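You operate a simulated robot arm through the tools that you are given. There is no shell and no other tool.

You are at the controls of a simulated robot arm. One attempt, no reset.

## Task
Change the orange divider in crate 4 for the white one.
Fine: both bars out and left out; the old divider goes on the cradle; the new one stands between the two bags; bags and crate stay put; burst nothing. Set down upright: what you pick out.
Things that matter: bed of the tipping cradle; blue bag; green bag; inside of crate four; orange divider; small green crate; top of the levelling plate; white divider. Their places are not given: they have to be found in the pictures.

The check looks at the end state, three seconds after you hand in, the way a careful person would. Anything else that was tipped, shoved, dropped, spilled or broken makes it a failure.

## Robot
A 6-joint arm with a two-finger parallel gripper, fixed in place. Base frame: the origin is on the floor under the middle of its stand, x ahead of it, y to its left, z up; the work surface is at about z = 0.842. Units: m, degrees, N and s.
With the tool pointing down near the work surface it reaches from about 0.36 to 0.82 m from the base axis. Its first joint turns from -166.0 to 166.0 degrees. Payload 3.91 kg.
The TCP is the grasp point between the finger pads, 0.03 m short of the fingertips. In the tool frame z runs along the fingers and y along their closing line. The gripper opens to 0.11 m. The fingers are 0.02 m wide and 0.01 m thick; the gripper's body (0.048 by 0.112 m) begins 0.055 m behind the TCP.
Orientation is that of the tool frame in the base frame, as [roll, pitch, yaw] about the fixed x, y, z axes, in that order (R = Rz(yaw) Ry(pitch) Rx(roll)). With the fingers straight down and closing along the base's y, the tool's x points along the base's -x, its y along +y and its z along -z.

## Interface
- The arm moves only by the tool step_arm. Its argument "moves" is one flat list of numbers, 7 for each row, row after row: the shift along the base's x, y, z in units of 20 mm (1.0 is 20 mm), then the turn, a rotation vector about the base's x, y, z in units of 6 degrees (1.0 is 6 degrees), then the closure in counts, from 0 (fully open) to 255 (shut). In form: [tx, ty, tz, rx, ry, rz, fingers, tx, ty, tz, rx, ry, rz, fingers, ...]. A call has 1 to 20 rows; each row shifts and turns the commanded pose from where the row before left it. A call with a number of a shift or a turn outside -1 to 1 is refused whole. Each row takes 0.2 s and may step no farther than 0.05 m and 8.6 degrees from the row before; otherwise, or with a gripper value out of range, the whole call is refused. A pose out of reach is approached as far as the arm can. The call stops where the force on the tool passes 40 N (or 10 N more than at its start, if that is more) or the arm is blocked; 0.2 s more then pass. Each finger travels about 0.045 m/s and halts on what it meets, pressing with about 44 N; the grip force reading is that of the motor and also rises with nothing between the fingers. The clock runs only during rows and for 0.2 s after the last one: add rows that do not move to give the fingers time. The reply holds the time, the measured pose of the TCP, the force on the tool along the base axes, the opening and the grip force, in the units named above and with some noise, with the torque about the TCP (base axes, N m) and any sound that the robot's microphone picked up.
- Cameras (640 x 400 px; columns grow to the right, rows downward): "scene" is fixed at [0.4011, 0.5, 1.4486]; the picture's right is [-0.02, 1.00, 0.00], its down [0.89, 0.02, -0.46] and it looks along [-0.46, -0.01, -0.89] (base axes); focal length 214 px, centre (320, 200). "wrist" rides on the gripper at [0.077, 0.007, -0.115] in the tool frame; the picture's right is [-0.09, 1.00, 0.00], its down [-0.80, -0.07, -0.59] and it looks along [-0.59, -0.05, 0.80] (tool axes); focal length 270 px, centre (320, 200).
- grab_frame(camera): a new picture of that camera. The clock stands still meanwhile.
- lift_body(by): slides the trunk up (or, below 0, down) by that many m; the arm rides with it, the base frame stays. It gives what a move gives, with no picture.
- pixel_to_xyz(camera, pixels): for up to 12 pixels [column, row] of the newest picture of that camera ("zoom" is the newest enlarged one), the place [x, y, z] in the base frame of the surface seen there, good to about 0.002 m. The clock stands still meanwhile.
- inspect(camera, box): a new picture of the part [left, top, right, bottom] of that camera's present view, enlarged. The clock stands still meanwhile.
- job_done(): hands the job in; it is judged then, once.

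Leave the gripper open and the arm clear of the work at the hand-in unless told otherwise.

The tools are called after "Call:" by a JSON object that holds its "method" and its "body". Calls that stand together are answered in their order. step_arm: Moves the arm, as the interface text tells. Its arguments: {"type":"object","properties":{"moves":{"type":"array","items":{"type":"number"}}},"required":["moves"]} The other tools are called the same way: lift_body (by) moves the trunk up or down; grab_frame (camera) takes a picture; pixel_to_xyz (camera, pixels) gives the place of the surface under pixels of a picture; inspect (camera, box) takes an enlarged picture of a part of a camera's view; job_done () hands the job in.

At the start:

```text
clock: 0.0
eef_pos: [0.1145, 0.442, 1.216]
tcp_rot: [-180.0, 0.1, -180.0]
contact_force: [0.3, 0.3, 0.3]
torque: [0.01, -0.03, 0.0]
finger_gap: 0.1097
finger_force: 0.0
trunk travel left (down, up): [-0.55, 0.06]
```

scene: 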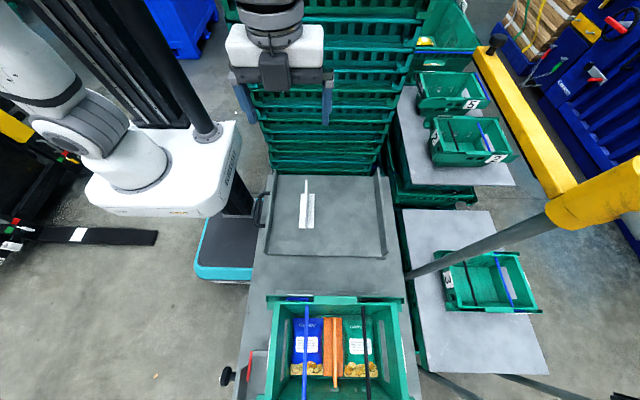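
wrist: 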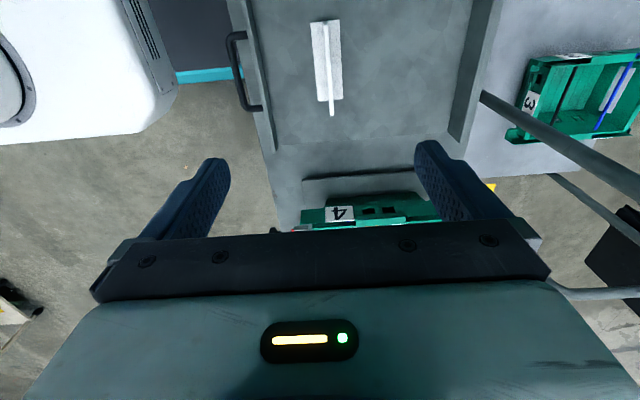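

I see crate 4 at the bottom of the scene picture (about columns 260-410, rows 295-400). It holds a blue bag, an orange divider and a green bag, with a blue and a black bar across it. The white divider seems to stand on the tray near (307, 210). I'll enlarge both areas.

Call:
{"method": "inspect", "body": {"camera": "scene", "box": [240, 280, 430, 400]}}

Call:
{"method": "inspect", "body": {"camera": "scene", "box": [230, 150, 420, 270]}}

Call:
{"method": "inspect", "body": {"camera": "scene", "box": [390, 40, 580, 160]}}

Call:
{"method": "inspect", "body": {"camera": "scene", "box": [390, 200, 580, 320]}}

```text
3.33 times, centred on (335, 340) of scene
```

zoom: 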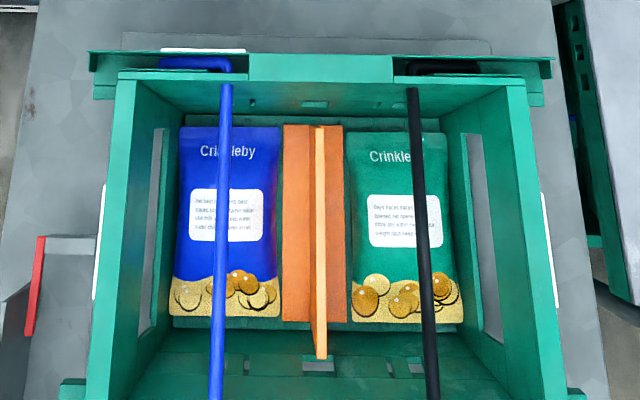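

```text
3.33 times, centred on (325, 210) of scene
```

zoom: 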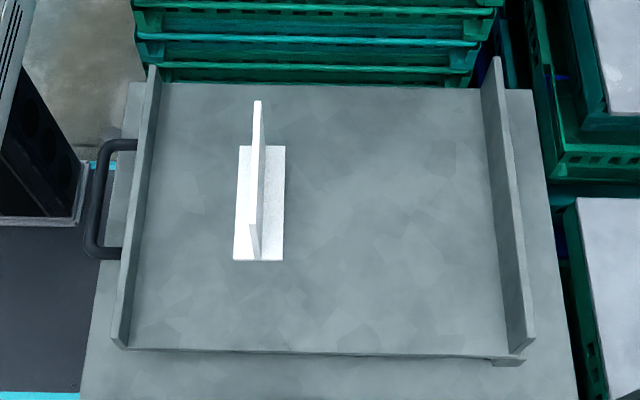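

```text
3.33 times, centred on (485, 100) of scene
```

zoom: 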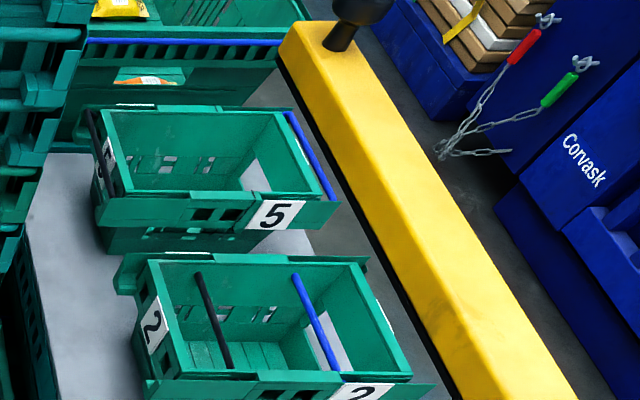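

```text
3.33 times, centred on (485, 260) of scene
```

zoom: 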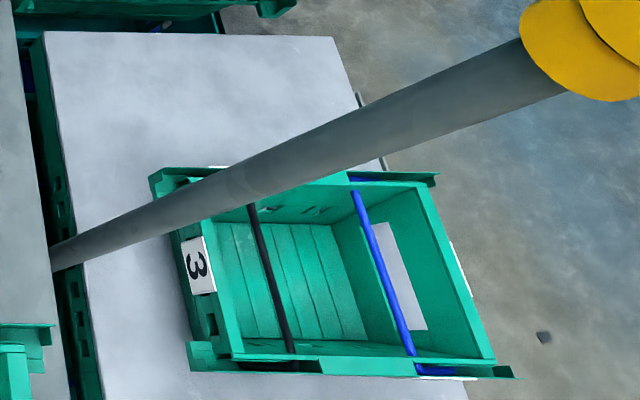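

Crate 4 is a bail-arm crate, with both bars swung in over it. In crate 5 the bars lie outside the ends. Next I measure points. In the tray: the white divider's parts, the tray floor and walls.

Call:
{"method": "pixel_to_xyz", "body": {"camera": "scene", "pixels": [[307, 182], [306, 222], [302, 195], [314, 195], [301, 227], [314, 227], [340, 220], [270, 250], [385, 250], [275, 180], [379, 176], [330, 275]]}}

Call:
{"method": "pixel_to_xyz", "body": {"camera": "scene", "pixels": [[290, 299], [307, 302], [307, 310], [306, 340], [305, 380], [364, 302], [363, 310], [365, 340], [367, 380], [333, 320], [335, 380], [300, 345]]}}

Call:
{"method": "grab_frame", "body": {"camera": "scene"}}

Call:
{"method": "grab_frame", "body": {"camera": "wrist"}}

```text
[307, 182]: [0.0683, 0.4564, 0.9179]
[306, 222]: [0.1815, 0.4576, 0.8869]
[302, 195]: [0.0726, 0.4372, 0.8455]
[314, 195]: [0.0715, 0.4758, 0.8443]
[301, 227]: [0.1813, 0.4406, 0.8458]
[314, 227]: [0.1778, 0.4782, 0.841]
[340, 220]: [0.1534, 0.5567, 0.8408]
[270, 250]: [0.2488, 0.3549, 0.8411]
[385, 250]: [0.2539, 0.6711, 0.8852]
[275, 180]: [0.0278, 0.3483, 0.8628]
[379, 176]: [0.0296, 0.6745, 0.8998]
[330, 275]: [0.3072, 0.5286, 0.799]
```

```text
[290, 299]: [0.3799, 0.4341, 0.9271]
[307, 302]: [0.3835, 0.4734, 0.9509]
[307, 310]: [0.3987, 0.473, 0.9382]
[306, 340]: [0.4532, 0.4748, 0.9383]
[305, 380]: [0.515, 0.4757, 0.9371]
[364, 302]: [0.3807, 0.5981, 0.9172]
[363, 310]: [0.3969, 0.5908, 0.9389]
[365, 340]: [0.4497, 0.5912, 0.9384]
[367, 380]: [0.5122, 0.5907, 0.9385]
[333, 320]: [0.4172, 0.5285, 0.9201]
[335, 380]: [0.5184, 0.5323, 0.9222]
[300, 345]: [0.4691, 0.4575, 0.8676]
```

```text
taken
```

scene: 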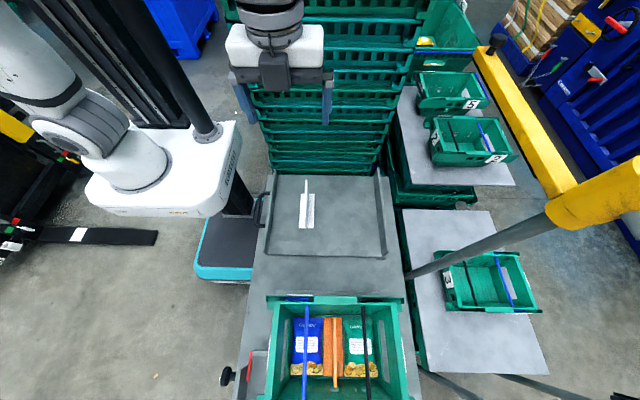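

```text
taken
```

wrist: 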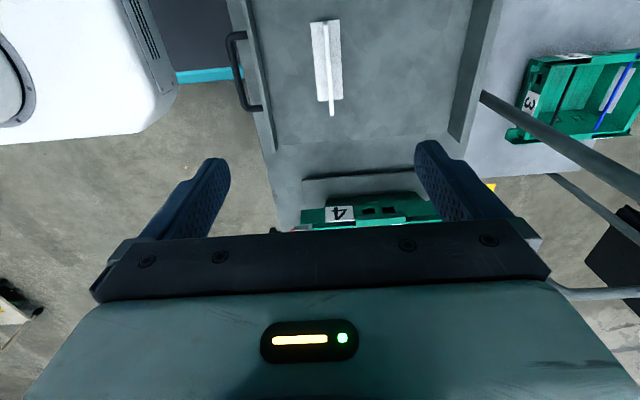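

The divider tray's floor is at z of about 0.841, and the grey frame around it is at 0.799. I still need to tell the cradle from the levelling plate, so I look at what surrounds crate 4: the red part at (255, 370), the knob at (227, 375) and the surface beneath.

Call:
{"method": "inspect", "body": {"camera": "scene", "box": [205, 270, 325, 400]}}

Call:
{"method": "pixel_to_xyz", "body": {"camera": "scene", "pixels": [[250, 325], [262, 340], [244, 380], [255, 370], [227, 375], [405, 330], [412, 385], [335, 290], [335, 262], [335, 256], [262, 210], [265, 300]]}}

Call:
{"method": "inspect", "body": {"camera": "wrist", "box": [220, 130, 520, 240]}}

```text
3.08 times, centred on (265, 335) of scene
```

zoom: 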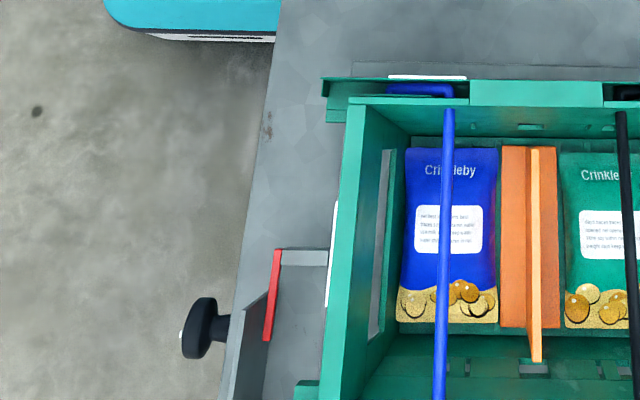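

```text
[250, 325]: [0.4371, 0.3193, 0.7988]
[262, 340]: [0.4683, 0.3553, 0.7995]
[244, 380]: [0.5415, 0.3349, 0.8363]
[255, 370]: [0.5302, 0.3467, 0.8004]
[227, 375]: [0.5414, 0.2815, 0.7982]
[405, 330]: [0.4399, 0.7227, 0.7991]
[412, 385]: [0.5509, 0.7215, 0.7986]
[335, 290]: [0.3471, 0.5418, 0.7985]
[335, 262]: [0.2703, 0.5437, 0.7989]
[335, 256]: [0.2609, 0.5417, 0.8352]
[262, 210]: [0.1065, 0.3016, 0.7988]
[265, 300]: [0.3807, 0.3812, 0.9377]
```

```text
2.13 times, centred on (370, 185) of wrist
```

zoom: 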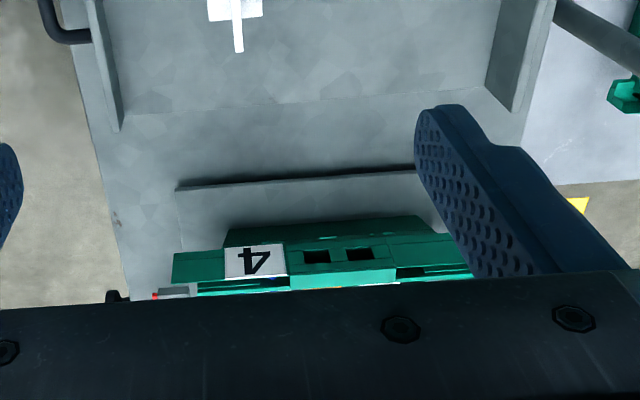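

The frame is at z 0.799, and crate 4 has a fixture with a knob and a red mark on its left. I enlarge the details more: crate 5, to see how "out" bars rest, and crate 4's rim where the bars pivot.

Call:
{"method": "inspect", "body": {"camera": "scene", "box": [405, 60, 505, 122]}}

Call:
{"method": "inspect", "body": {"camera": "scene", "box": [260, 285, 340, 335]}}

Call:
{"method": "inspect", "body": {"camera": "scene", "box": [335, 285, 415, 335]}}

Call:
{"method": "inspect", "body": {"camera": "scene", "box": [280, 310, 390, 400]}}

```text
6.40 times, centred on (455, 91) of scene
```

zoom: 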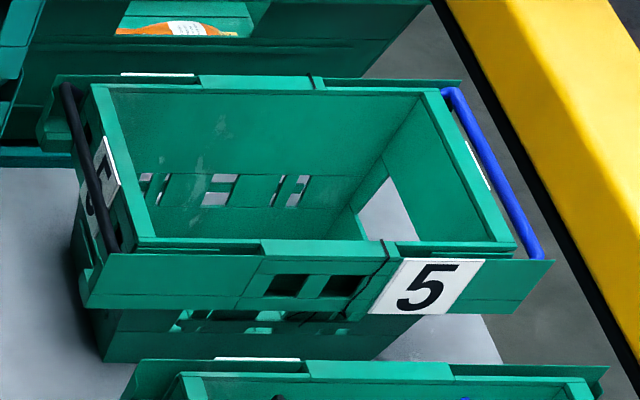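

```text
8.00 times, centred on (300, 310) of scene
```

zoom: 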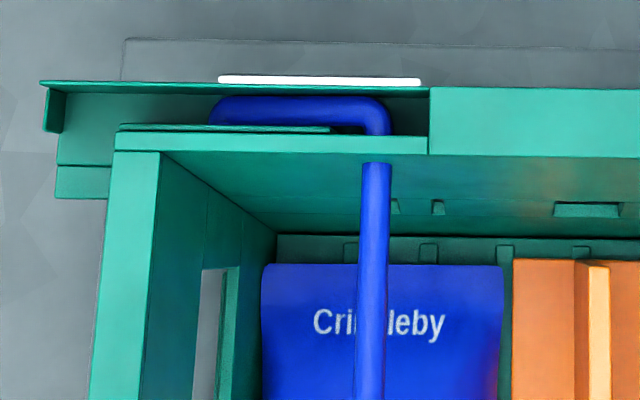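

```text
8.00 times, centred on (375, 310) of scene
```

zoom: 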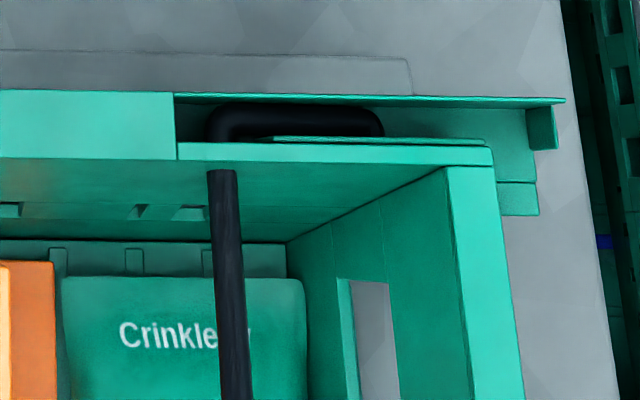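

```text
4.44 times, centred on (335, 355) of scene
```

zoom: 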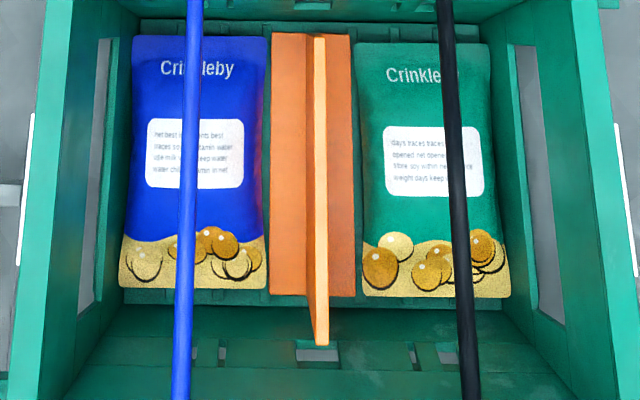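

I now see how the bars sit. The crank lies in the channel of the far wall, with its pivot at the outer end near column 287 for blue and 383 for black. The bar crosses the inside. I measure these cranks, the crate rims and the bags.

Call:
{"method": "inspect", "body": {"camera": "scene", "box": [260, 285, 340, 335]}}

Call:
{"method": "pixel_to_xyz", "body": {"camera": "zoom", "pixels": [[225, 115], [300, 108], [380, 118], [375, 145], [375, 175], [130, 200], [120, 300], [75, 180], [240, 128], [350, 90], [500, 120], [300, 150]]}}

Call:
{"method": "pixel_to_xyz", "body": {"camera": "scene", "pixels": [[300, 320], [300, 360], [295, 372], [325, 330], [326, 365], [343, 330], [343, 370], [336, 385], [355, 330], [358, 365], [330, 392], [348, 345]]}}

Call:
{"method": "pixel_to_xyz", "body": {"camera": "scene", "pixels": [[475.5, 75], [489, 98], [415, 75], [422, 98], [417, 90], [484, 95], [440, 100], [470, 74], [480, 80], [425, 75], [428, 97], [460, 98]]}}

```text
8.00 times, centred on (300, 310) of scene
```

zoom: 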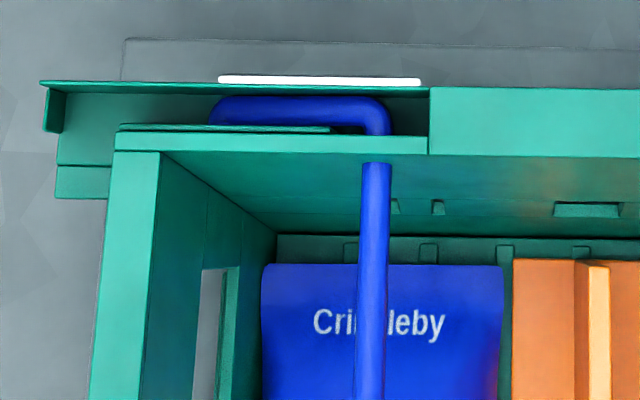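

```text
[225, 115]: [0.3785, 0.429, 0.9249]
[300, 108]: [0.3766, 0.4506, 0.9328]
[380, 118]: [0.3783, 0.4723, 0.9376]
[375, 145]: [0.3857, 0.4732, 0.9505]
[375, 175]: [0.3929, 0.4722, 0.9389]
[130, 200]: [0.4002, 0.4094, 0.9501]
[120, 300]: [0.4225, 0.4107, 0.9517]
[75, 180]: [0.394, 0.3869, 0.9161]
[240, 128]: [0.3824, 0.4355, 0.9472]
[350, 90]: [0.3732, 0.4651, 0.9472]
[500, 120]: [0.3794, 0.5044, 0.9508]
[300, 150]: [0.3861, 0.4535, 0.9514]
```

```text
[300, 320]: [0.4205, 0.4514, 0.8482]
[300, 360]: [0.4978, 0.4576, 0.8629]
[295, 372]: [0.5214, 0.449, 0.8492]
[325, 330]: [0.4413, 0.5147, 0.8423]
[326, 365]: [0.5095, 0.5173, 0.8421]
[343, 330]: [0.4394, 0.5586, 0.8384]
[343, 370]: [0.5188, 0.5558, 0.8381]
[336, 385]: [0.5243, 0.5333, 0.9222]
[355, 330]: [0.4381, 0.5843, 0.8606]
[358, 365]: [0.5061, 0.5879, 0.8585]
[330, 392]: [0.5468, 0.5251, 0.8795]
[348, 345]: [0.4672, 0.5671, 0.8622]
```

```text
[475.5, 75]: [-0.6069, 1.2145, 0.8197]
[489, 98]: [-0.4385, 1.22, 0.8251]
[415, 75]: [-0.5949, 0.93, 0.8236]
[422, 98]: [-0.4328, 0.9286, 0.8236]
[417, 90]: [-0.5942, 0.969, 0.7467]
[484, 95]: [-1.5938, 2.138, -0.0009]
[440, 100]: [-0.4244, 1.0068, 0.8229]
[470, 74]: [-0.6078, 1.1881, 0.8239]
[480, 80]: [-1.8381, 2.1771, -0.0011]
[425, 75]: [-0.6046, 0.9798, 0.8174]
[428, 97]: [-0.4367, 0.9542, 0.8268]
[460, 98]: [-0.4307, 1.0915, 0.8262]
```

Crate 4's rim is at z 0.951 and the bars lie at about 0.938, at y 0.474 and 0.591. The pivots are near y 0.43 and 0.636. To see the rest of the station I move the arm, high up, to about (0.25, 0.53), so the wrist camera looks down into crate 4.

Call:
{"method": "step_arm", "body": {"moves": [0.85, 0.55, 0, 0, 0, 0, 0, 0.85, 0.55, 0, 0, 0, 0, 0, 0.85, 0.55, 0, 0, 0, 0, 0, 0.85, 0.55, 0, 0, 0, 0, 0, 0.85, 0.55, 0, 0, 0, 0, 0, 0.85, 0.55, 0, 0, 0, 0, 0, 0.85, 0.55, 0, 0, 0, 0, 0, 0.85, 0.55, 0, 0, 0, 0, 0, 0, 0, 0, 0, 0, 0, 0]}}

Call:
{"method": "grab_frame", "body": {"camera": "wrist"}}

Call:
{"method": "inspect", "body": {"camera": "wrist", "box": [200, 80, 460, 240]}}

```text
clock: 2.0
eef_pos: [0.2509, 0.5298, 1.2163]
tcp_rot: [-180.0, 0.0, 179.9]
contact_force: [-0.6, 0.3, -0.4]
torque: [0.01, 0.04, 0.0]
finger_gap: 0.1101
finger_force: 0.0
trunk travel left (down, up): [-0.55, 0.06]
```

```text
taken
```

wrist: 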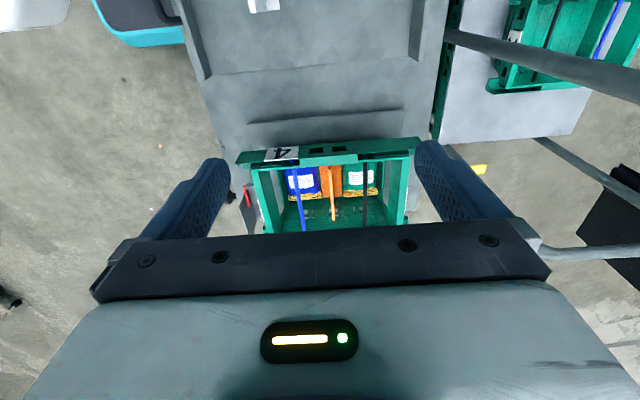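

```text
2.46 times, centred on (330, 160) of wrist
```

zoom: 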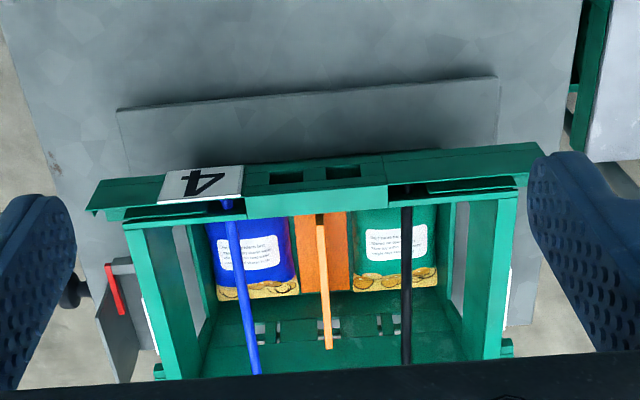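

From here I see a raised grey plate in front of crate 4 (zoom (115-500, 80-160)), and on its left a grey bracket with a red tab and a black knob. I measure these.

Call:
{"method": "pixel_to_xyz", "body": {"camera": "zoom", "pixels": [[150, 130], [300, 110], [470, 100], [300, 88], [115, 285], [125, 300], [120, 268], [105, 310], [75, 290], [145, 330], [520, 300], [300, 50]]}}

Call:
{"method": "pixel_to_xyz", "body": {"camera": "wrist", "pixels": [[280, 60], [420, 30], [195, 30], [265, 5], [310, 20], [240, 100], [415, 90], [340, 115], [330, 130], [300, 190], [362, 200], [334, 210]]}}

```text
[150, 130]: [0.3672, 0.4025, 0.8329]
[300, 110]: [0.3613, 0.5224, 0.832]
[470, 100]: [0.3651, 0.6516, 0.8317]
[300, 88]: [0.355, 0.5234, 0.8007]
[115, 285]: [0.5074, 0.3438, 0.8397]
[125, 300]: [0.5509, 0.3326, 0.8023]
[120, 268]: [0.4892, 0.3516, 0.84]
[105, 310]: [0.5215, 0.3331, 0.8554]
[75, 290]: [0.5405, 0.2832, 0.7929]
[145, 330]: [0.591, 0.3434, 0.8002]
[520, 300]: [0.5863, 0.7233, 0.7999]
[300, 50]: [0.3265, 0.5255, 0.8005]
```

```text
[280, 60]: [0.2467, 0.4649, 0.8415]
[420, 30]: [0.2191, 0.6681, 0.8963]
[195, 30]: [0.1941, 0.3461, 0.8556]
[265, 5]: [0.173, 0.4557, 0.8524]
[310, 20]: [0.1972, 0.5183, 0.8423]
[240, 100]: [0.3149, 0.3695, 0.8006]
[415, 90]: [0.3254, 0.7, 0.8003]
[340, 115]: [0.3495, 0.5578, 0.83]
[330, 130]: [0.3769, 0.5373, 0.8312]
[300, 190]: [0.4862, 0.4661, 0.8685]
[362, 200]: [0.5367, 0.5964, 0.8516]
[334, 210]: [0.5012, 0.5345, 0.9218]
```

The plate under crate 4 has its top at z 0.832, so it could be the levelling plate. The walled tray with the handle would then be the tipping cradle. Before deciding, I look beyond crate 4 and at the bracket by moving to about x = 0.45, still high up.

Call:
{"method": "step_arm", "body": {"moves": [1, -0.3, 0, 0, 0, 0, 0, 1, -0.3, 0, 0, 0, 0, 0, 1, -0.3, 0, 0, 0, 0, 0, 1, -0.3, 0, 0, 0, 0, 0, 1, -0.3, 0, 0, 0, 0, 0, 1, -0.3, 0, 0, 0, 0, 0, 1, -0.3, 0, 0, 0, 0, 0, 1, -0.3, 0, 0, 0, 0, 0, 1, -0.3, 0, 0, 0, 0, 0, 1, -0.3, 0, 0, 0, 0, 0, 0, 0, 0, 0, 0, 0, 0]}}

Call:
{"method": "grab_frame", "body": {"camera": "wrist"}}

Call:
{"method": "grab_frame", "body": {"camera": "scene"}}

```text
clock: 4.4
eef_pos: [0.4512, 0.4688, 1.2161]
tcp_rot: [179.9, 0.0, 180.0]
contact_force: [-0.6, 0.2, 0.0]
torque: [-0.01, 0.03, 0.04]
finger_gap: 0.11
finger_force: 0.1
trunk travel left (down, up): [-0.55, 0.06]
```

```text
taken
```

wrist: 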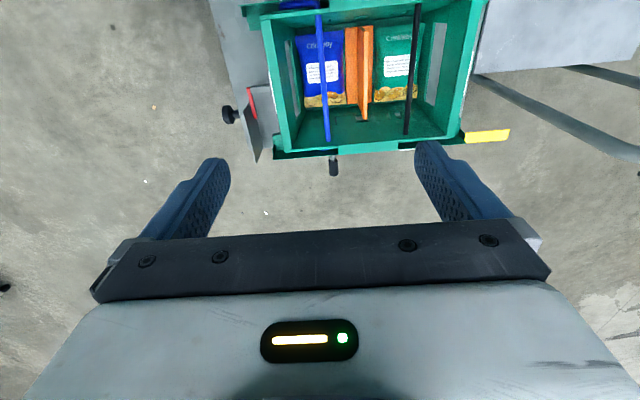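

```text
taken
```

scene: 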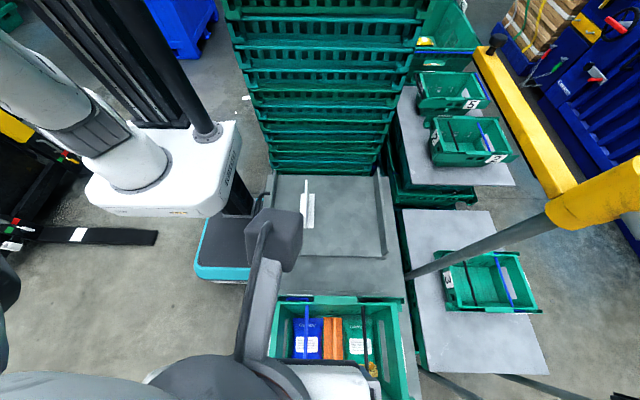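

Behind crate 4 there is only floor and a second knob at (333, 165). So the plate with two adjusting knobs under crate 4 is the levelling plate, and the walled tray with the handle is the tipping cradle. I enlarge the wrist view of crate 4 for the bar ends.

Call:
{"method": "inspect", "body": {"camera": "wrist", "box": [210, 0, 530, 180]}}

Call:
{"method": "inspect", "body": {"camera": "wrist", "box": [260, 90, 400, 180]}}

Call:
{"method": "inspect", "body": {"camera": "wrist", "box": [360, 90, 500, 180]}}

Call:
{"method": "pixel_to_xyz", "body": {"camera": "wrist", "pixels": [[327, 130], [407, 127], [278, 145], [290, 152], [454, 141], [327, 141], [333, 165], [318, 30], [415, 30], [365, 50], [364, 118], [310, 60]]}}

```text
2.00 times, centred on (370, 90) of wrist
```

zoom: 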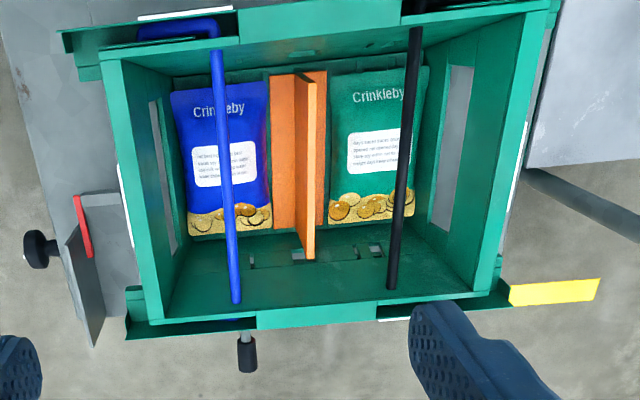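

```text
4.44 times, centred on (330, 135) of wrist
```

zoom: 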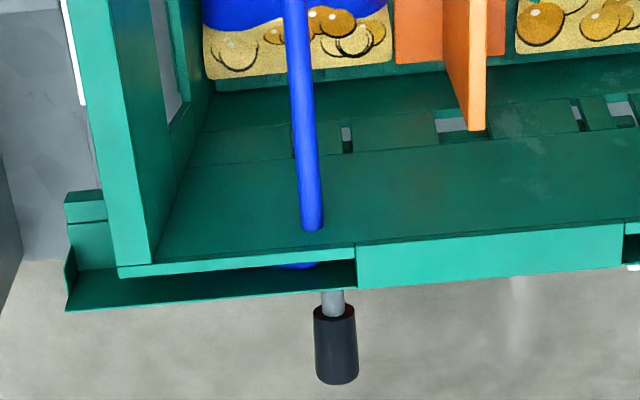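

```text
4.44 times, centred on (430, 135) of wrist
```

zoom: 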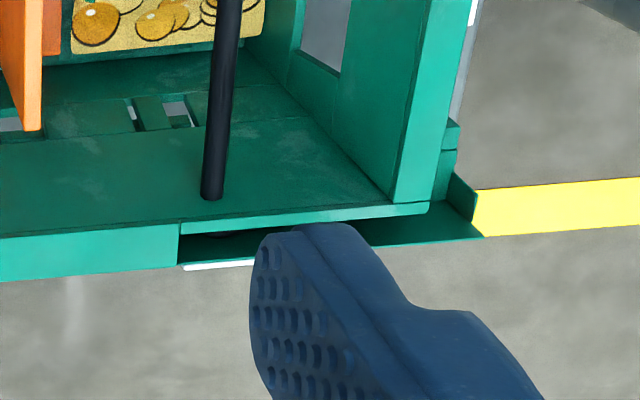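

```text
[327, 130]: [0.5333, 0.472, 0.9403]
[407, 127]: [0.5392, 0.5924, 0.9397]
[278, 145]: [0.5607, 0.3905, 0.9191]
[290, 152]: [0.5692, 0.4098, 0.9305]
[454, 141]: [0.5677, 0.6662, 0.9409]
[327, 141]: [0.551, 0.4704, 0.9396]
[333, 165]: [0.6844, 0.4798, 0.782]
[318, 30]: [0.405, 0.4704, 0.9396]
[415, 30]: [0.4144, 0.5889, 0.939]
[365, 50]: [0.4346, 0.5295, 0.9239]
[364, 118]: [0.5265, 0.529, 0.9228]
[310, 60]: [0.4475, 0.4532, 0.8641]
```

I can now plan the bars. Each should swing about an axis along x, with a pivot near (y 0.43, z 0.92) and a radius of about 45 mm, up and over the end wall. Before that I measure the end-wall rims, the bar edges and the yellow strip at (487, 136).

Call:
{"method": "inspect", "body": {"camera": "wrist", "box": [255, 30, 335, 80]}}

Call:
{"method": "pixel_to_xyz", "body": {"camera": "zoom", "pixels": [[75, 200], [90, 200], [105, 200], [120, 200], [135, 200], [150, 200], [60, 200], [40, 200], [515, 200], [525, 200], [535, 200], [545, 200]]}}

Call:
{"method": "pixel_to_xyz", "body": {"camera": "wrist", "pixels": [[487, 136], [470, 60], [466, 60], [474, 60], [478, 60], [462, 60], [411, 60], [408, 60], [414, 60], [468, 100], [345, 60], [385, 60]]}}

```text
8.00 times, centred on (295, 55) of wrist
```

zoom: 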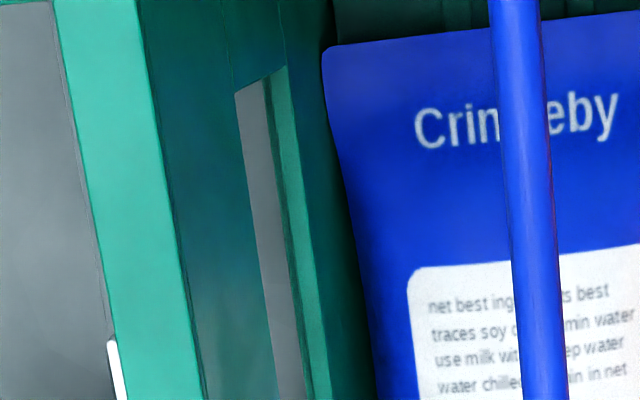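

```text
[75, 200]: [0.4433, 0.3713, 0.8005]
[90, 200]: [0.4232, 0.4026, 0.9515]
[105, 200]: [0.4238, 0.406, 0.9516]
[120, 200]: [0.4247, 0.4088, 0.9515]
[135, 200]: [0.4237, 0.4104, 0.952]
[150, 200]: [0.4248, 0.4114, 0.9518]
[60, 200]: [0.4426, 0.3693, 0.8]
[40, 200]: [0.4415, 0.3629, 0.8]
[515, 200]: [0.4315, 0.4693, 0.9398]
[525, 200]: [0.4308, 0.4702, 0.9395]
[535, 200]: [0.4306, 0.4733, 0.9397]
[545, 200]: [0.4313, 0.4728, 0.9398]
```

```text
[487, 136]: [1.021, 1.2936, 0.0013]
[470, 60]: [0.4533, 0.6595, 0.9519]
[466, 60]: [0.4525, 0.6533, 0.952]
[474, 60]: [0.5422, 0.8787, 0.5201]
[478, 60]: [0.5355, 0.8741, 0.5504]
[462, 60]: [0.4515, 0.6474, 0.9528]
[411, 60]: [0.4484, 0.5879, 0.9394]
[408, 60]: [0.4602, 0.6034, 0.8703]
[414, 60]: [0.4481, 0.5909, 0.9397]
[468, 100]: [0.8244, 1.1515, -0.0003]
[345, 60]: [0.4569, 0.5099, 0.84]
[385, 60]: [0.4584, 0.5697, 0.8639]
```

The rims are 0.401–0.418 (left) and 0.647–0.663 (right), with tops at z 0.952. The bars are about 8 mm thick, with centres near z 0.9355. Plan for the blue bar: close the fingers into a stick, lean it 30° so the tips point down toward -y, get under its inner side, and push it up and over. First I go above and tilt.

Call:
{"method": "step_arm", "body": {"moves": [0.12, 0.38, -0.97, -1, 0, 0, 255, 0.12, 0.38, -0.97, -1, 0, 0, 255, 0.12, 0.38, -0.97, -1, 0, 0, 255, 0.12, 0.38, -0.97, -1, 0, 0, 255, 0.12, 0.38, -0.97, -1, 0, 0, 255, 0.12, 0.38, -0.97, 0, 0, 0, 255, 0.12, 0.38, -0.97, 0, 0, 0, 255, 0.12, 0.38, -0.97, 0, 0, 0, 255, 0, 0, 0, 0, 0, 0, 255, 0, 0, 0, 0, 0, 0, 255, 0, 0, 0, 0, 0, 0, 255]}}

Call:
{"method": "grab_frame", "body": {"camera": "wrist"}}

Call:
{"method": "grab_frame", "body": {"camera": "scene"}}

```text
clock: 6.8
eef_pos: [0.4698, 0.5302, 1.0608]
tcp_rot: [-150.0, 0.0, 180.0]
contact_force: [-0.5, -0.5, -0.4]
torque: [-0.03, 0.02, -0.02]
finger_gap: 0.0
finger_force: 37.4
trunk travel left (down, up): [-0.55, 0.06]
```

```text
taken
```

wrist: 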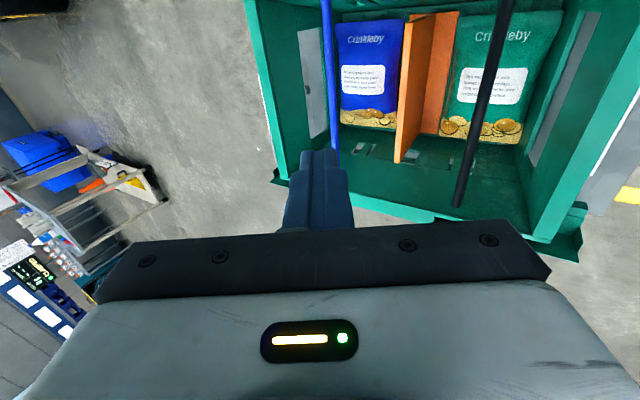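

```text
taken
```

scene: 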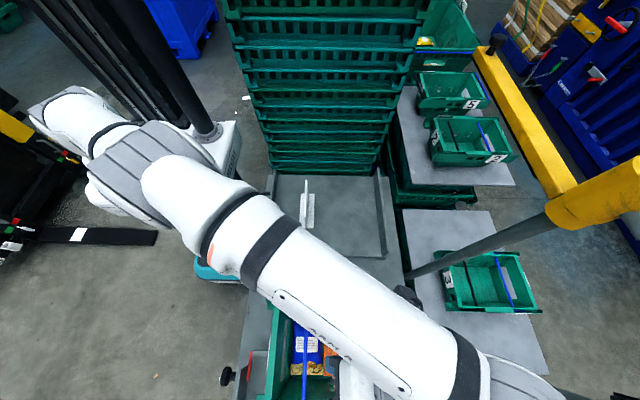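

The gripper is shut and tilted 30°, and the tips point toward the blue bar's inner side. I go down to about z = 0.97, y = 0.513 and look again.

Call:
{"method": "step_arm", "body": {"moves": [0, -0.176, -0.91, 0, 0, 0, 255, 0, -0.176, -0.91, 0, 0, 0, 255, 0, -0.176, -0.91, 0, 0, 0, 255, 0, -0.176, -0.91, 0, 0, 0, 255, 0, -0.176, -0.91, 0, 0, 0, 255, 0, 0, 0, 0, 0, 0, 255]}}

Call:
{"method": "grab_frame", "body": {"camera": "wrist"}}

Call:
{"method": "grab_frame", "body": {"camera": "scene"}}

```text
clock: 8.2
eef_pos: [0.4723, 0.5132, 0.9709]
tcp_rot: [-150.0, 0.0, -180.0]
contact_force: [0.2, -0.6, 0.4]
torque: [0.02, -0.01, 0.0]
finger_gap: 0.0
finger_force: 37.8
trunk travel left (down, up): [-0.55, 0.06]
```

```text
taken
```

wrist: 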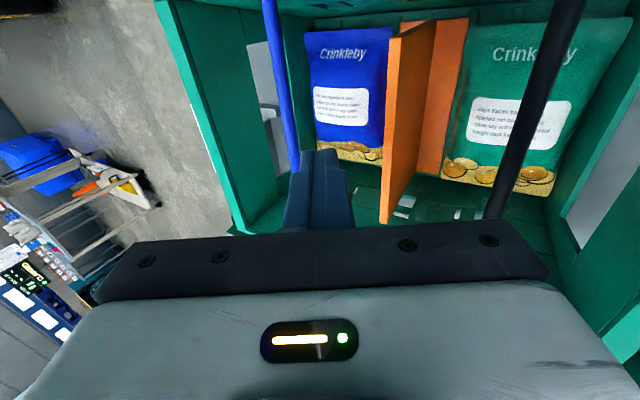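

```text
taken
```

scene: 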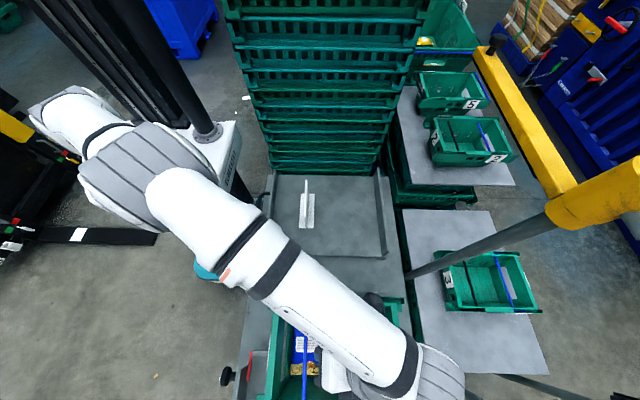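

The tip is just right of the blue bar and clear of the orange fin. I go down 33 mm so the tip passes below the bar's level.

Call:
{"method": "step_arm", "body": {"moves": [0, 0, -0.55, 0, 0, 0, 255, 0, 0, -0.55, 0, 0, 0, 255, 0, 0, -0.55, 0, 0, 0, 255, 0, 0, 0, 0, 0, 0, 255]}}

Call:
{"method": "grab_frame", "body": {"camera": "wrist"}}

```text
clock: 9.2
eef_pos: [0.4703, 0.5129, 0.9376]
tcp_rot: [-150.0, 0.0, -180.0]
contact_force: [-0.8, 0.0, -0.3]
torque: [0.01, -0.01, 0.0]
finger_gap: 0.0001
finger_force: 37.5
trunk travel left (down, up): [-0.55, 0.06]
```

```text
taken
```

wrist: 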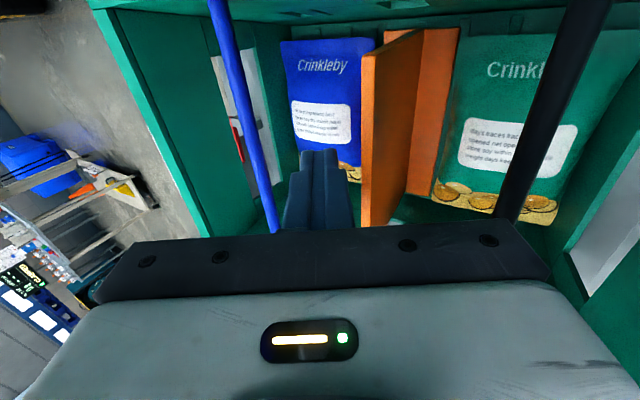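

The tip sits between the bar and the fin, with free space around it. Now I move up and to the left until it touches the bar's inner lower side, then lift the bar a little along its arc, watching the force.

Call:
{"method": "step_arm", "body": {"moves": [0, -0.45, 0.2, 0, 0, 0, 255, 0, -0.49, 0.2, 0, 0, 0, 255, 0, -0.14, 0.28, 0, 0, 0, 255, 0, -0.14, 0.28, 0, 0, 0, 255, 0, 0, 0, 0, 0, 0, 255]}}

Call:
{"method": "grab_frame", "body": {"camera": "wrist"}}

Call:
{"method": "inspect", "body": {"camera": "wrist", "box": [160, 0, 360, 240]}}

```text
clock: 10.4
eef_pos: [0.4707, 0.4891, 0.9565]
tcp_rot: [-150.0, -0.1, -180.0]
contact_force: [0.4, 0.7, -0.8]
torque: [0.02, -0.02, 0.02]
finger_gap: 0.0001
finger_force: 37.8
trunk travel left (down, up): [-0.55, 0.06]
```

```text
taken
```

wrist: 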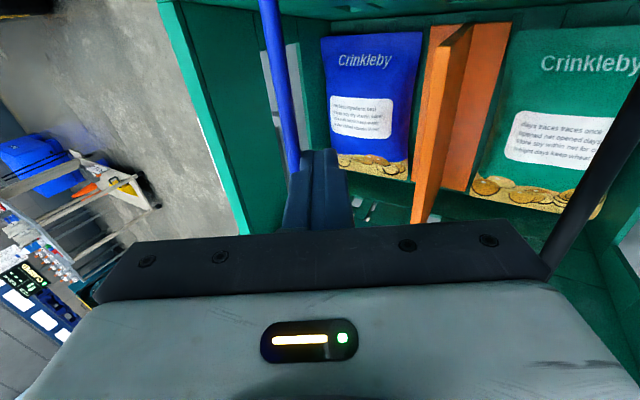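

```text
1.67 times, centred on (260, 120) of wrist
```

zoom: 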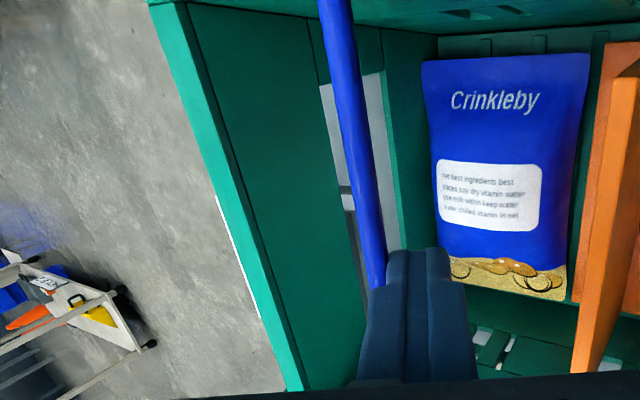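

The stick touches the bar with almost no force. I measure the bar to see whether it has risen.

Call:
{"method": "pixel_to_xyz", "body": {"camera": "wrist", "pixels": [[269, 20], [276, 60], [283, 100], [291, 150], [220, 130], [300, 190]]}}

```text
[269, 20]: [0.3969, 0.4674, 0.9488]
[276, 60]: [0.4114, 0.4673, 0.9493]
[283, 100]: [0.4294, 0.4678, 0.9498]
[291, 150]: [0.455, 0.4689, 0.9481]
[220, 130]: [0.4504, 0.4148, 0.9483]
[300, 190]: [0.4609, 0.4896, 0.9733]
```

The bar has risen about 10 mm and shifted left, exactly as an arc about the pivot should. I carry on along the arc to about 80°.

Call:
{"method": "step_arm", "body": {"moves": [0, -0.21, 0.22, 0, 0, 0, 255, 0, -0.21, 0.22, 0, 0, 0, 255, 0, -0.24, 0.15, 0, 0, 0, 255, 0, -0.24, 0.15, 0, 0, 0, 255, 0, -0.27, 0.085, 0, 0, 0, 255, 0, -0.27, 0.085, 0, 0, 0, 255, 0, 0, 0, 0, 0, 0, 255]}}

Call:
{"method": "grab_frame", "body": {"camera": "wrist"}}

```text
clock: 12.0
eef_pos: [0.4697, 0.4598, 0.9741]
tcp_rot: [-150.1, 0.0, -180.0]
contact_force: [-0.2, 0.0, -0.5]
torque: [0.01, 0.0, -0.03]
finger_gap: 0.0003
finger_force: 37.7
trunk travel left (down, up): [-0.55, 0.06]
```

```text
taken
```

wrist: 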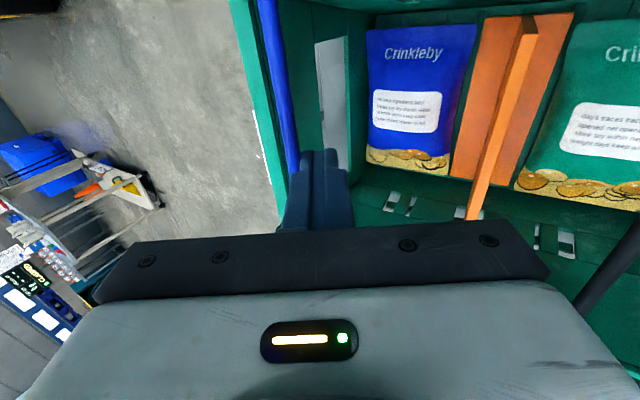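

Still no force. I check the bar's height and position before taking it over the top.

Call:
{"method": "pixel_to_xyz", "body": {"camera": "wrist", "pixels": [[268, 20], [275, 60], [282, 100], [290, 150], [255, 60], [265, 130]]}}

```text
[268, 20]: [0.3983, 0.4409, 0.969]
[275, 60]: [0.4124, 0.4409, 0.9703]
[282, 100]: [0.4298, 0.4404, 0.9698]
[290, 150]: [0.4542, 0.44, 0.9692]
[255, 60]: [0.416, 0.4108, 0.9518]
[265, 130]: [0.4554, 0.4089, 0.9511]
```

The bar is at y 0.4405, with its top at 0.970, near its highest point. I keep pushing left about 19 mm with a slight rise, so the tip stays above the rim at 0.952.

Call:
{"method": "step_arm", "body": {"moves": [0, -0.25, 0.1, 0, 0, 0, 255, 0, -0.25, 0.05, 0, 0, 0, 255, 0, -0.25, 0, 0, 0, 0, 255, 0, -0.2, 0, 0, 0, 0, 255, 0, 0, 0, 0, 0, 0, 255]}}

Call:
{"method": "grab_frame", "body": {"camera": "wrist"}}

```text
clock: 13.2
eef_pos: [0.4708, 0.4395, 0.978]
tcp_rot: [-149.8, -0.1, 179.9]
contact_force: [-0.3, 0.2, 0.2]
torque: [0.0, -0.02, 0.0]
finger_gap: 0.0002
finger_force: 37.8
trunk travel left (down, up): [-0.55, 0.06]
```

```text
taken
```

wrist: 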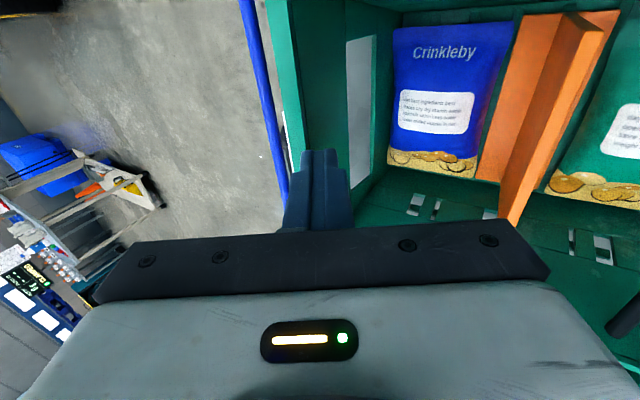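

The blue bar has gone over and now shows outside the left wall. I measure where it rests.

Call:
{"method": "pixel_to_xyz", "body": {"camera": "wrist", "pixels": [[246, 10], [255, 50], [264, 90], [275, 140], [281, 180], [280, 60], [290, 130]]}}

Call:
{"method": "inspect", "body": {"camera": "wrist", "box": [200, 0, 360, 200]}}

```text
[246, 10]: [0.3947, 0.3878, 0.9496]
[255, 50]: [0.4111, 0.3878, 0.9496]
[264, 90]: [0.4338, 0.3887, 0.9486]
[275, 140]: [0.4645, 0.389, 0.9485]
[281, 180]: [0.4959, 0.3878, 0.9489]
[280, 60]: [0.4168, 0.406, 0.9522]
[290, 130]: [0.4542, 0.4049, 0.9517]
```

```text
2.00 times, centred on (280, 100) of wrist
```

zoom: 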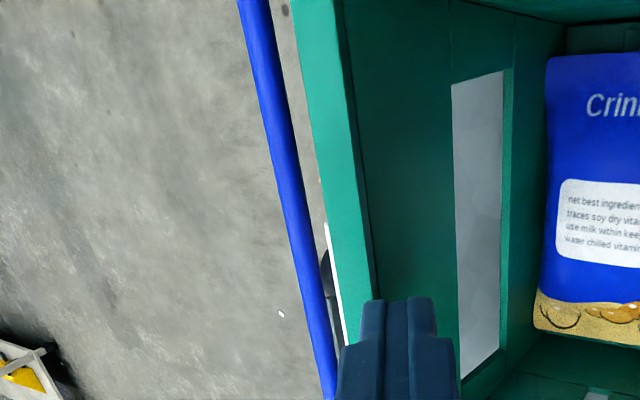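

The blue bar lies outside the wall at y 0.388, with its top 3 mm below the rim, matching the "out" bars on crate 5. I retreat upward and tilt the other way, +30°, for the black bar, hovering at about (0.47, 0.549, 1.03).

Call:
{"method": "step_arm", "body": {"moves": [0, 0.2, 1, 0, 0, 0, 255, 0, 0.3, 1, 0, 0, 0, 255, 0, 0.5, 1, 1, 0, 0, 255, 0, 0.5, 0, 1, 0, 0, 255, 0, 0.5, 0, 1, 0, 0, 255, 0, 0.5, 0, 1, 0, 0, 255, 0, 0.5, 0, 1, 0, 0, 255, 0, 0.5, 0, 1, 0, 0, 255, 0, 0.5, 0, 1, 0, 0, 255, 0, 0.5, 0, 1, 0, 0, 255, 0, 0.5, 0, 1, 0, 0, 255, 0, 0.475, 0, 1, 0, 0, 255, 0, 0, 0, 0, 0, 0, 255]}}

Call:
{"method": "grab_frame", "body": {"camera": "wrist"}}

Call:
{"method": "grab_frame", "body": {"camera": "scene"}}

```text
clock: 16.0
eef_pos: [0.4701, 0.5494, 1.0357]
tcp_rot: [149.9, -0.1, 180.0]
contact_force: [-0.2, 0.9, -0.8]
torque: [-0.02, -0.02, -0.02]
finger_gap: 0.0
finger_force: 37.5
trunk travel left (down, up): [-0.55, 0.06]
```

```text
taken
```

wrist: 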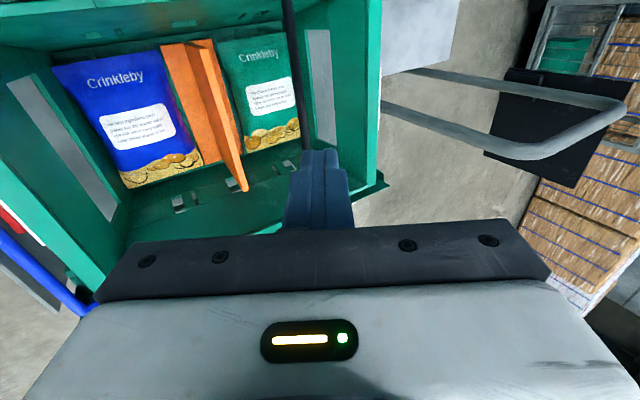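

```text
taken
```

scene: 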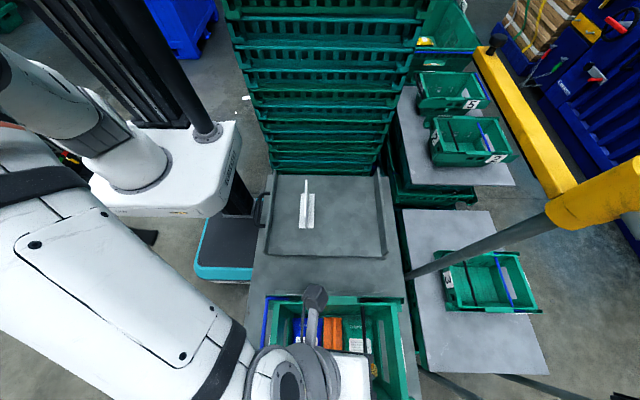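

The blue bar shows outside the crate at (265, 320). The tip is left of the black bar. I go down 98 mm to z = 0.938.

Call:
{"method": "step_arm", "body": {"moves": [0, 0, -0.9, 0, 0, 0, 255, 0, 0, -0.9, 0, 0, 0, 255, 0, 0, -0.9, 0, 0, 0, 255, 0, 0, -0.7, 0, 0, 0, 255, 0, 0, 0, 0, 0, 0, 255]}}

Call:
{"method": "grab_frame", "body": {"camera": "wrist"}}

```text
clock: 17.2
eef_pos: [0.4699, 0.5499, 0.9697]
tcp_rot: [150.1, 0.0, 180.0]
contact_force: [0.0, 0.5, -0.4]
torque: [0.02, 0.0, 0.01]
finger_gap: 0.0
finger_force: 37.1
trunk travel left (down, up): [-0.55, 0.06]
```

```text
taken
```

wrist: 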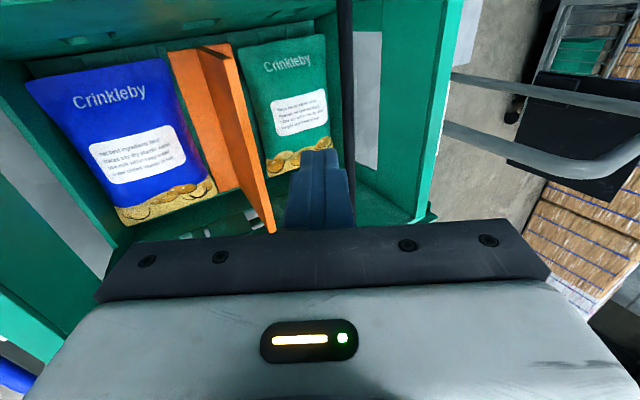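

The tip is clear between the fin and the black bar. I measure the bar, then go down the remaining 32 mm.

Call:
{"method": "pixel_to_xyz", "body": {"camera": "wrist", "pixels": [[344, 20], [346, 60], [348, 110], [350, 150], [440, 60]]}}

Call:
{"method": "step_arm", "body": {"moves": [0, 0, -0.53, 0, 0, 0, 255, 0, 0, -0.53, 0, 0, 0, 255, 0, 0, -0.53, 0, 0, 0, 255, 0, 0, 0, 0, 0, 0, 255]}}

Call:
{"method": "grab_frame", "body": {"camera": "wrist"}}

```text
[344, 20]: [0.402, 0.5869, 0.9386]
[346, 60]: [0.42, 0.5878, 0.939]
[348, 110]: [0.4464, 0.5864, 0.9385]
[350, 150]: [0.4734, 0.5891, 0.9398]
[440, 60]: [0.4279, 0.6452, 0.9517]
```

```text
clock: 18.2
eef_pos: [0.4693, 0.5484, 0.9376]
tcp_rot: [149.9, 0.0, 179.9]
contact_force: [0.5, -0.1, -0.2]
torque: [-0.03, -0.01, 0.02]
finger_gap: 0.0
finger_force: 37.2
trunk travel left (down, up): [-0.55, 0.06]
```

```text
taken
```

wrist: 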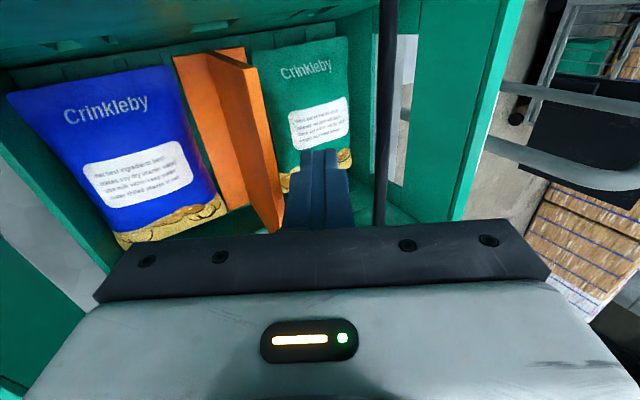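

The layout is the mirror image of before. I push right and up along the mirrored arc, to about 80°.

Call:
{"method": "step_arm", "body": {"moves": [0, 0.5, 0.2, 0, 0, 0, 255, 0, 0.57, 0.2, 0, 0, 0, 255, 0, 0.14, 0.28, 0, 0, 0, 255, 0, 0.14, 0.28, 0, 0, 0, 255, 0, 0.21, 0.22, 0, 0, 0, 255, 0, 0.21, 0.22, 0, 0, 0, 255, 0, 0.24, 0.15, 0, 0, 0, 255, 0, 0.24, 0.15, 0, 0, 0, 255, 0, 0.27, 0.085, 0, 0, 0, 255, 0, 0.27, 0.085, 0, 0, 0, 255, 0, 0, 0, 0, 0, 0, 255]}}

Call:
{"method": "grab_frame", "body": {"camera": "wrist"}}

```text
clock: 20.6
eef_pos: [0.4701, 0.6068, 0.9759]
tcp_rot: [150.0, 0.0, -179.9]
contact_force: [0.8, 0.5, 0.1]
torque: [0.01, -0.03, 0.0]
finger_gap: 0.0
finger_force: 37.4
trunk travel left (down, up): [-0.55, 0.06]
```

```text
taken
```

wrist: 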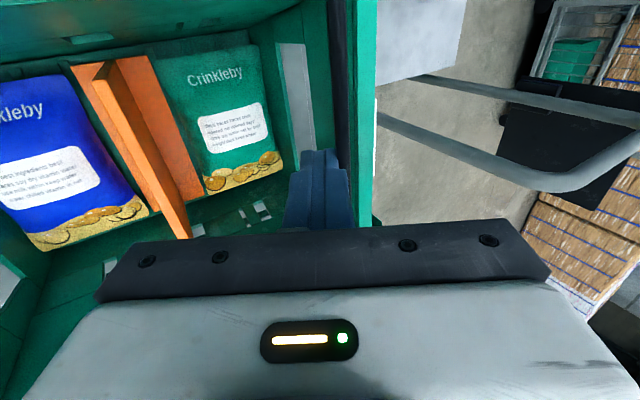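

The black bar seems to be near the top of its arc (column 340, rows 0-150). I measure it before going on.

Call:
{"method": "pixel_to_xyz", "body": {"camera": "wrist", "pixels": [[335, 20], [339, 60], [343, 110], [346, 145], [355, 60], [365, 60], [362, 120]]}}

Call:
{"method": "inspect", "body": {"camera": "wrist", "box": [270, 0, 430, 220]}}

```text
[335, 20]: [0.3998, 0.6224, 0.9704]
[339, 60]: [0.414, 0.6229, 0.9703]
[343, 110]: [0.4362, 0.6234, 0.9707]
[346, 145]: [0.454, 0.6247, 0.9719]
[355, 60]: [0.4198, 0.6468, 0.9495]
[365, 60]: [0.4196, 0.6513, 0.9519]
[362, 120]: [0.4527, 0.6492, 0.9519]
```

```text
1.82 times, centred on (350, 110) of wrist
```

zoom: 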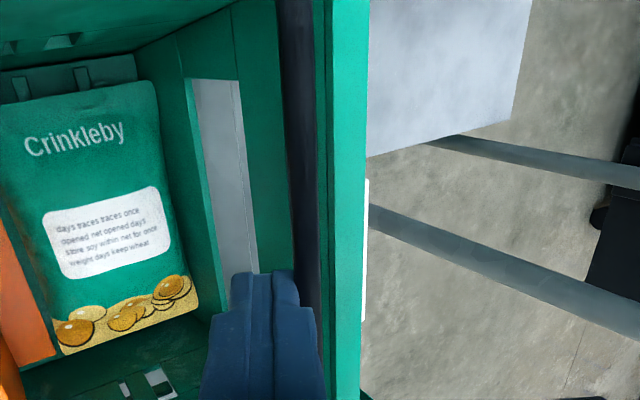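

The bar is at y 0.624, with its top at 0.971. I push right another 19 mm, rising slightly to keep the tip above the rim.

Call:
{"method": "step_arm", "body": {"moves": [0, 0.25, 0.05, 0, 0, 0, 255, 0, 0.25, 0.05, 0, 0, 0, 255, 0, 0.22, 0.03, 0, 0, 0, 255, 0, 0.18, 0, 0, 0, 0, 255, 0, 0, 0, 0, 0, 0, 255]}}

Call:
{"method": "grab_frame", "body": {"camera": "wrist"}}

```text
clock: 21.8
eef_pos: [0.4696, 0.6235, 0.9772]
tcp_rot: [150.0, -0.1, -179.9]
contact_force: [-0.1, 0.6, -0.4]
torque: [-0.02, 0.03, 0.0]
finger_gap: 0.0002
finger_force: 37.4
trunk travel left (down, up): [-0.55, 0.06]
```

```text
taken
```

wrist: 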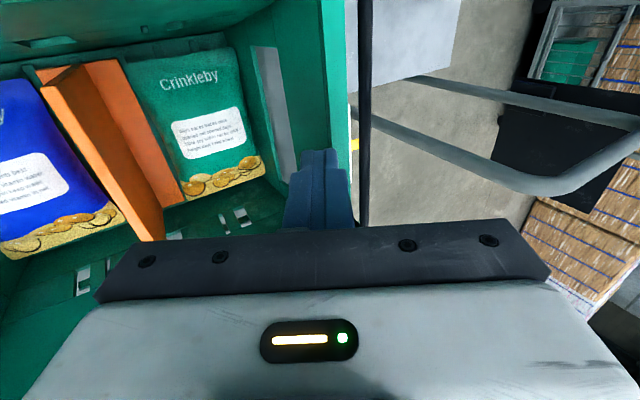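

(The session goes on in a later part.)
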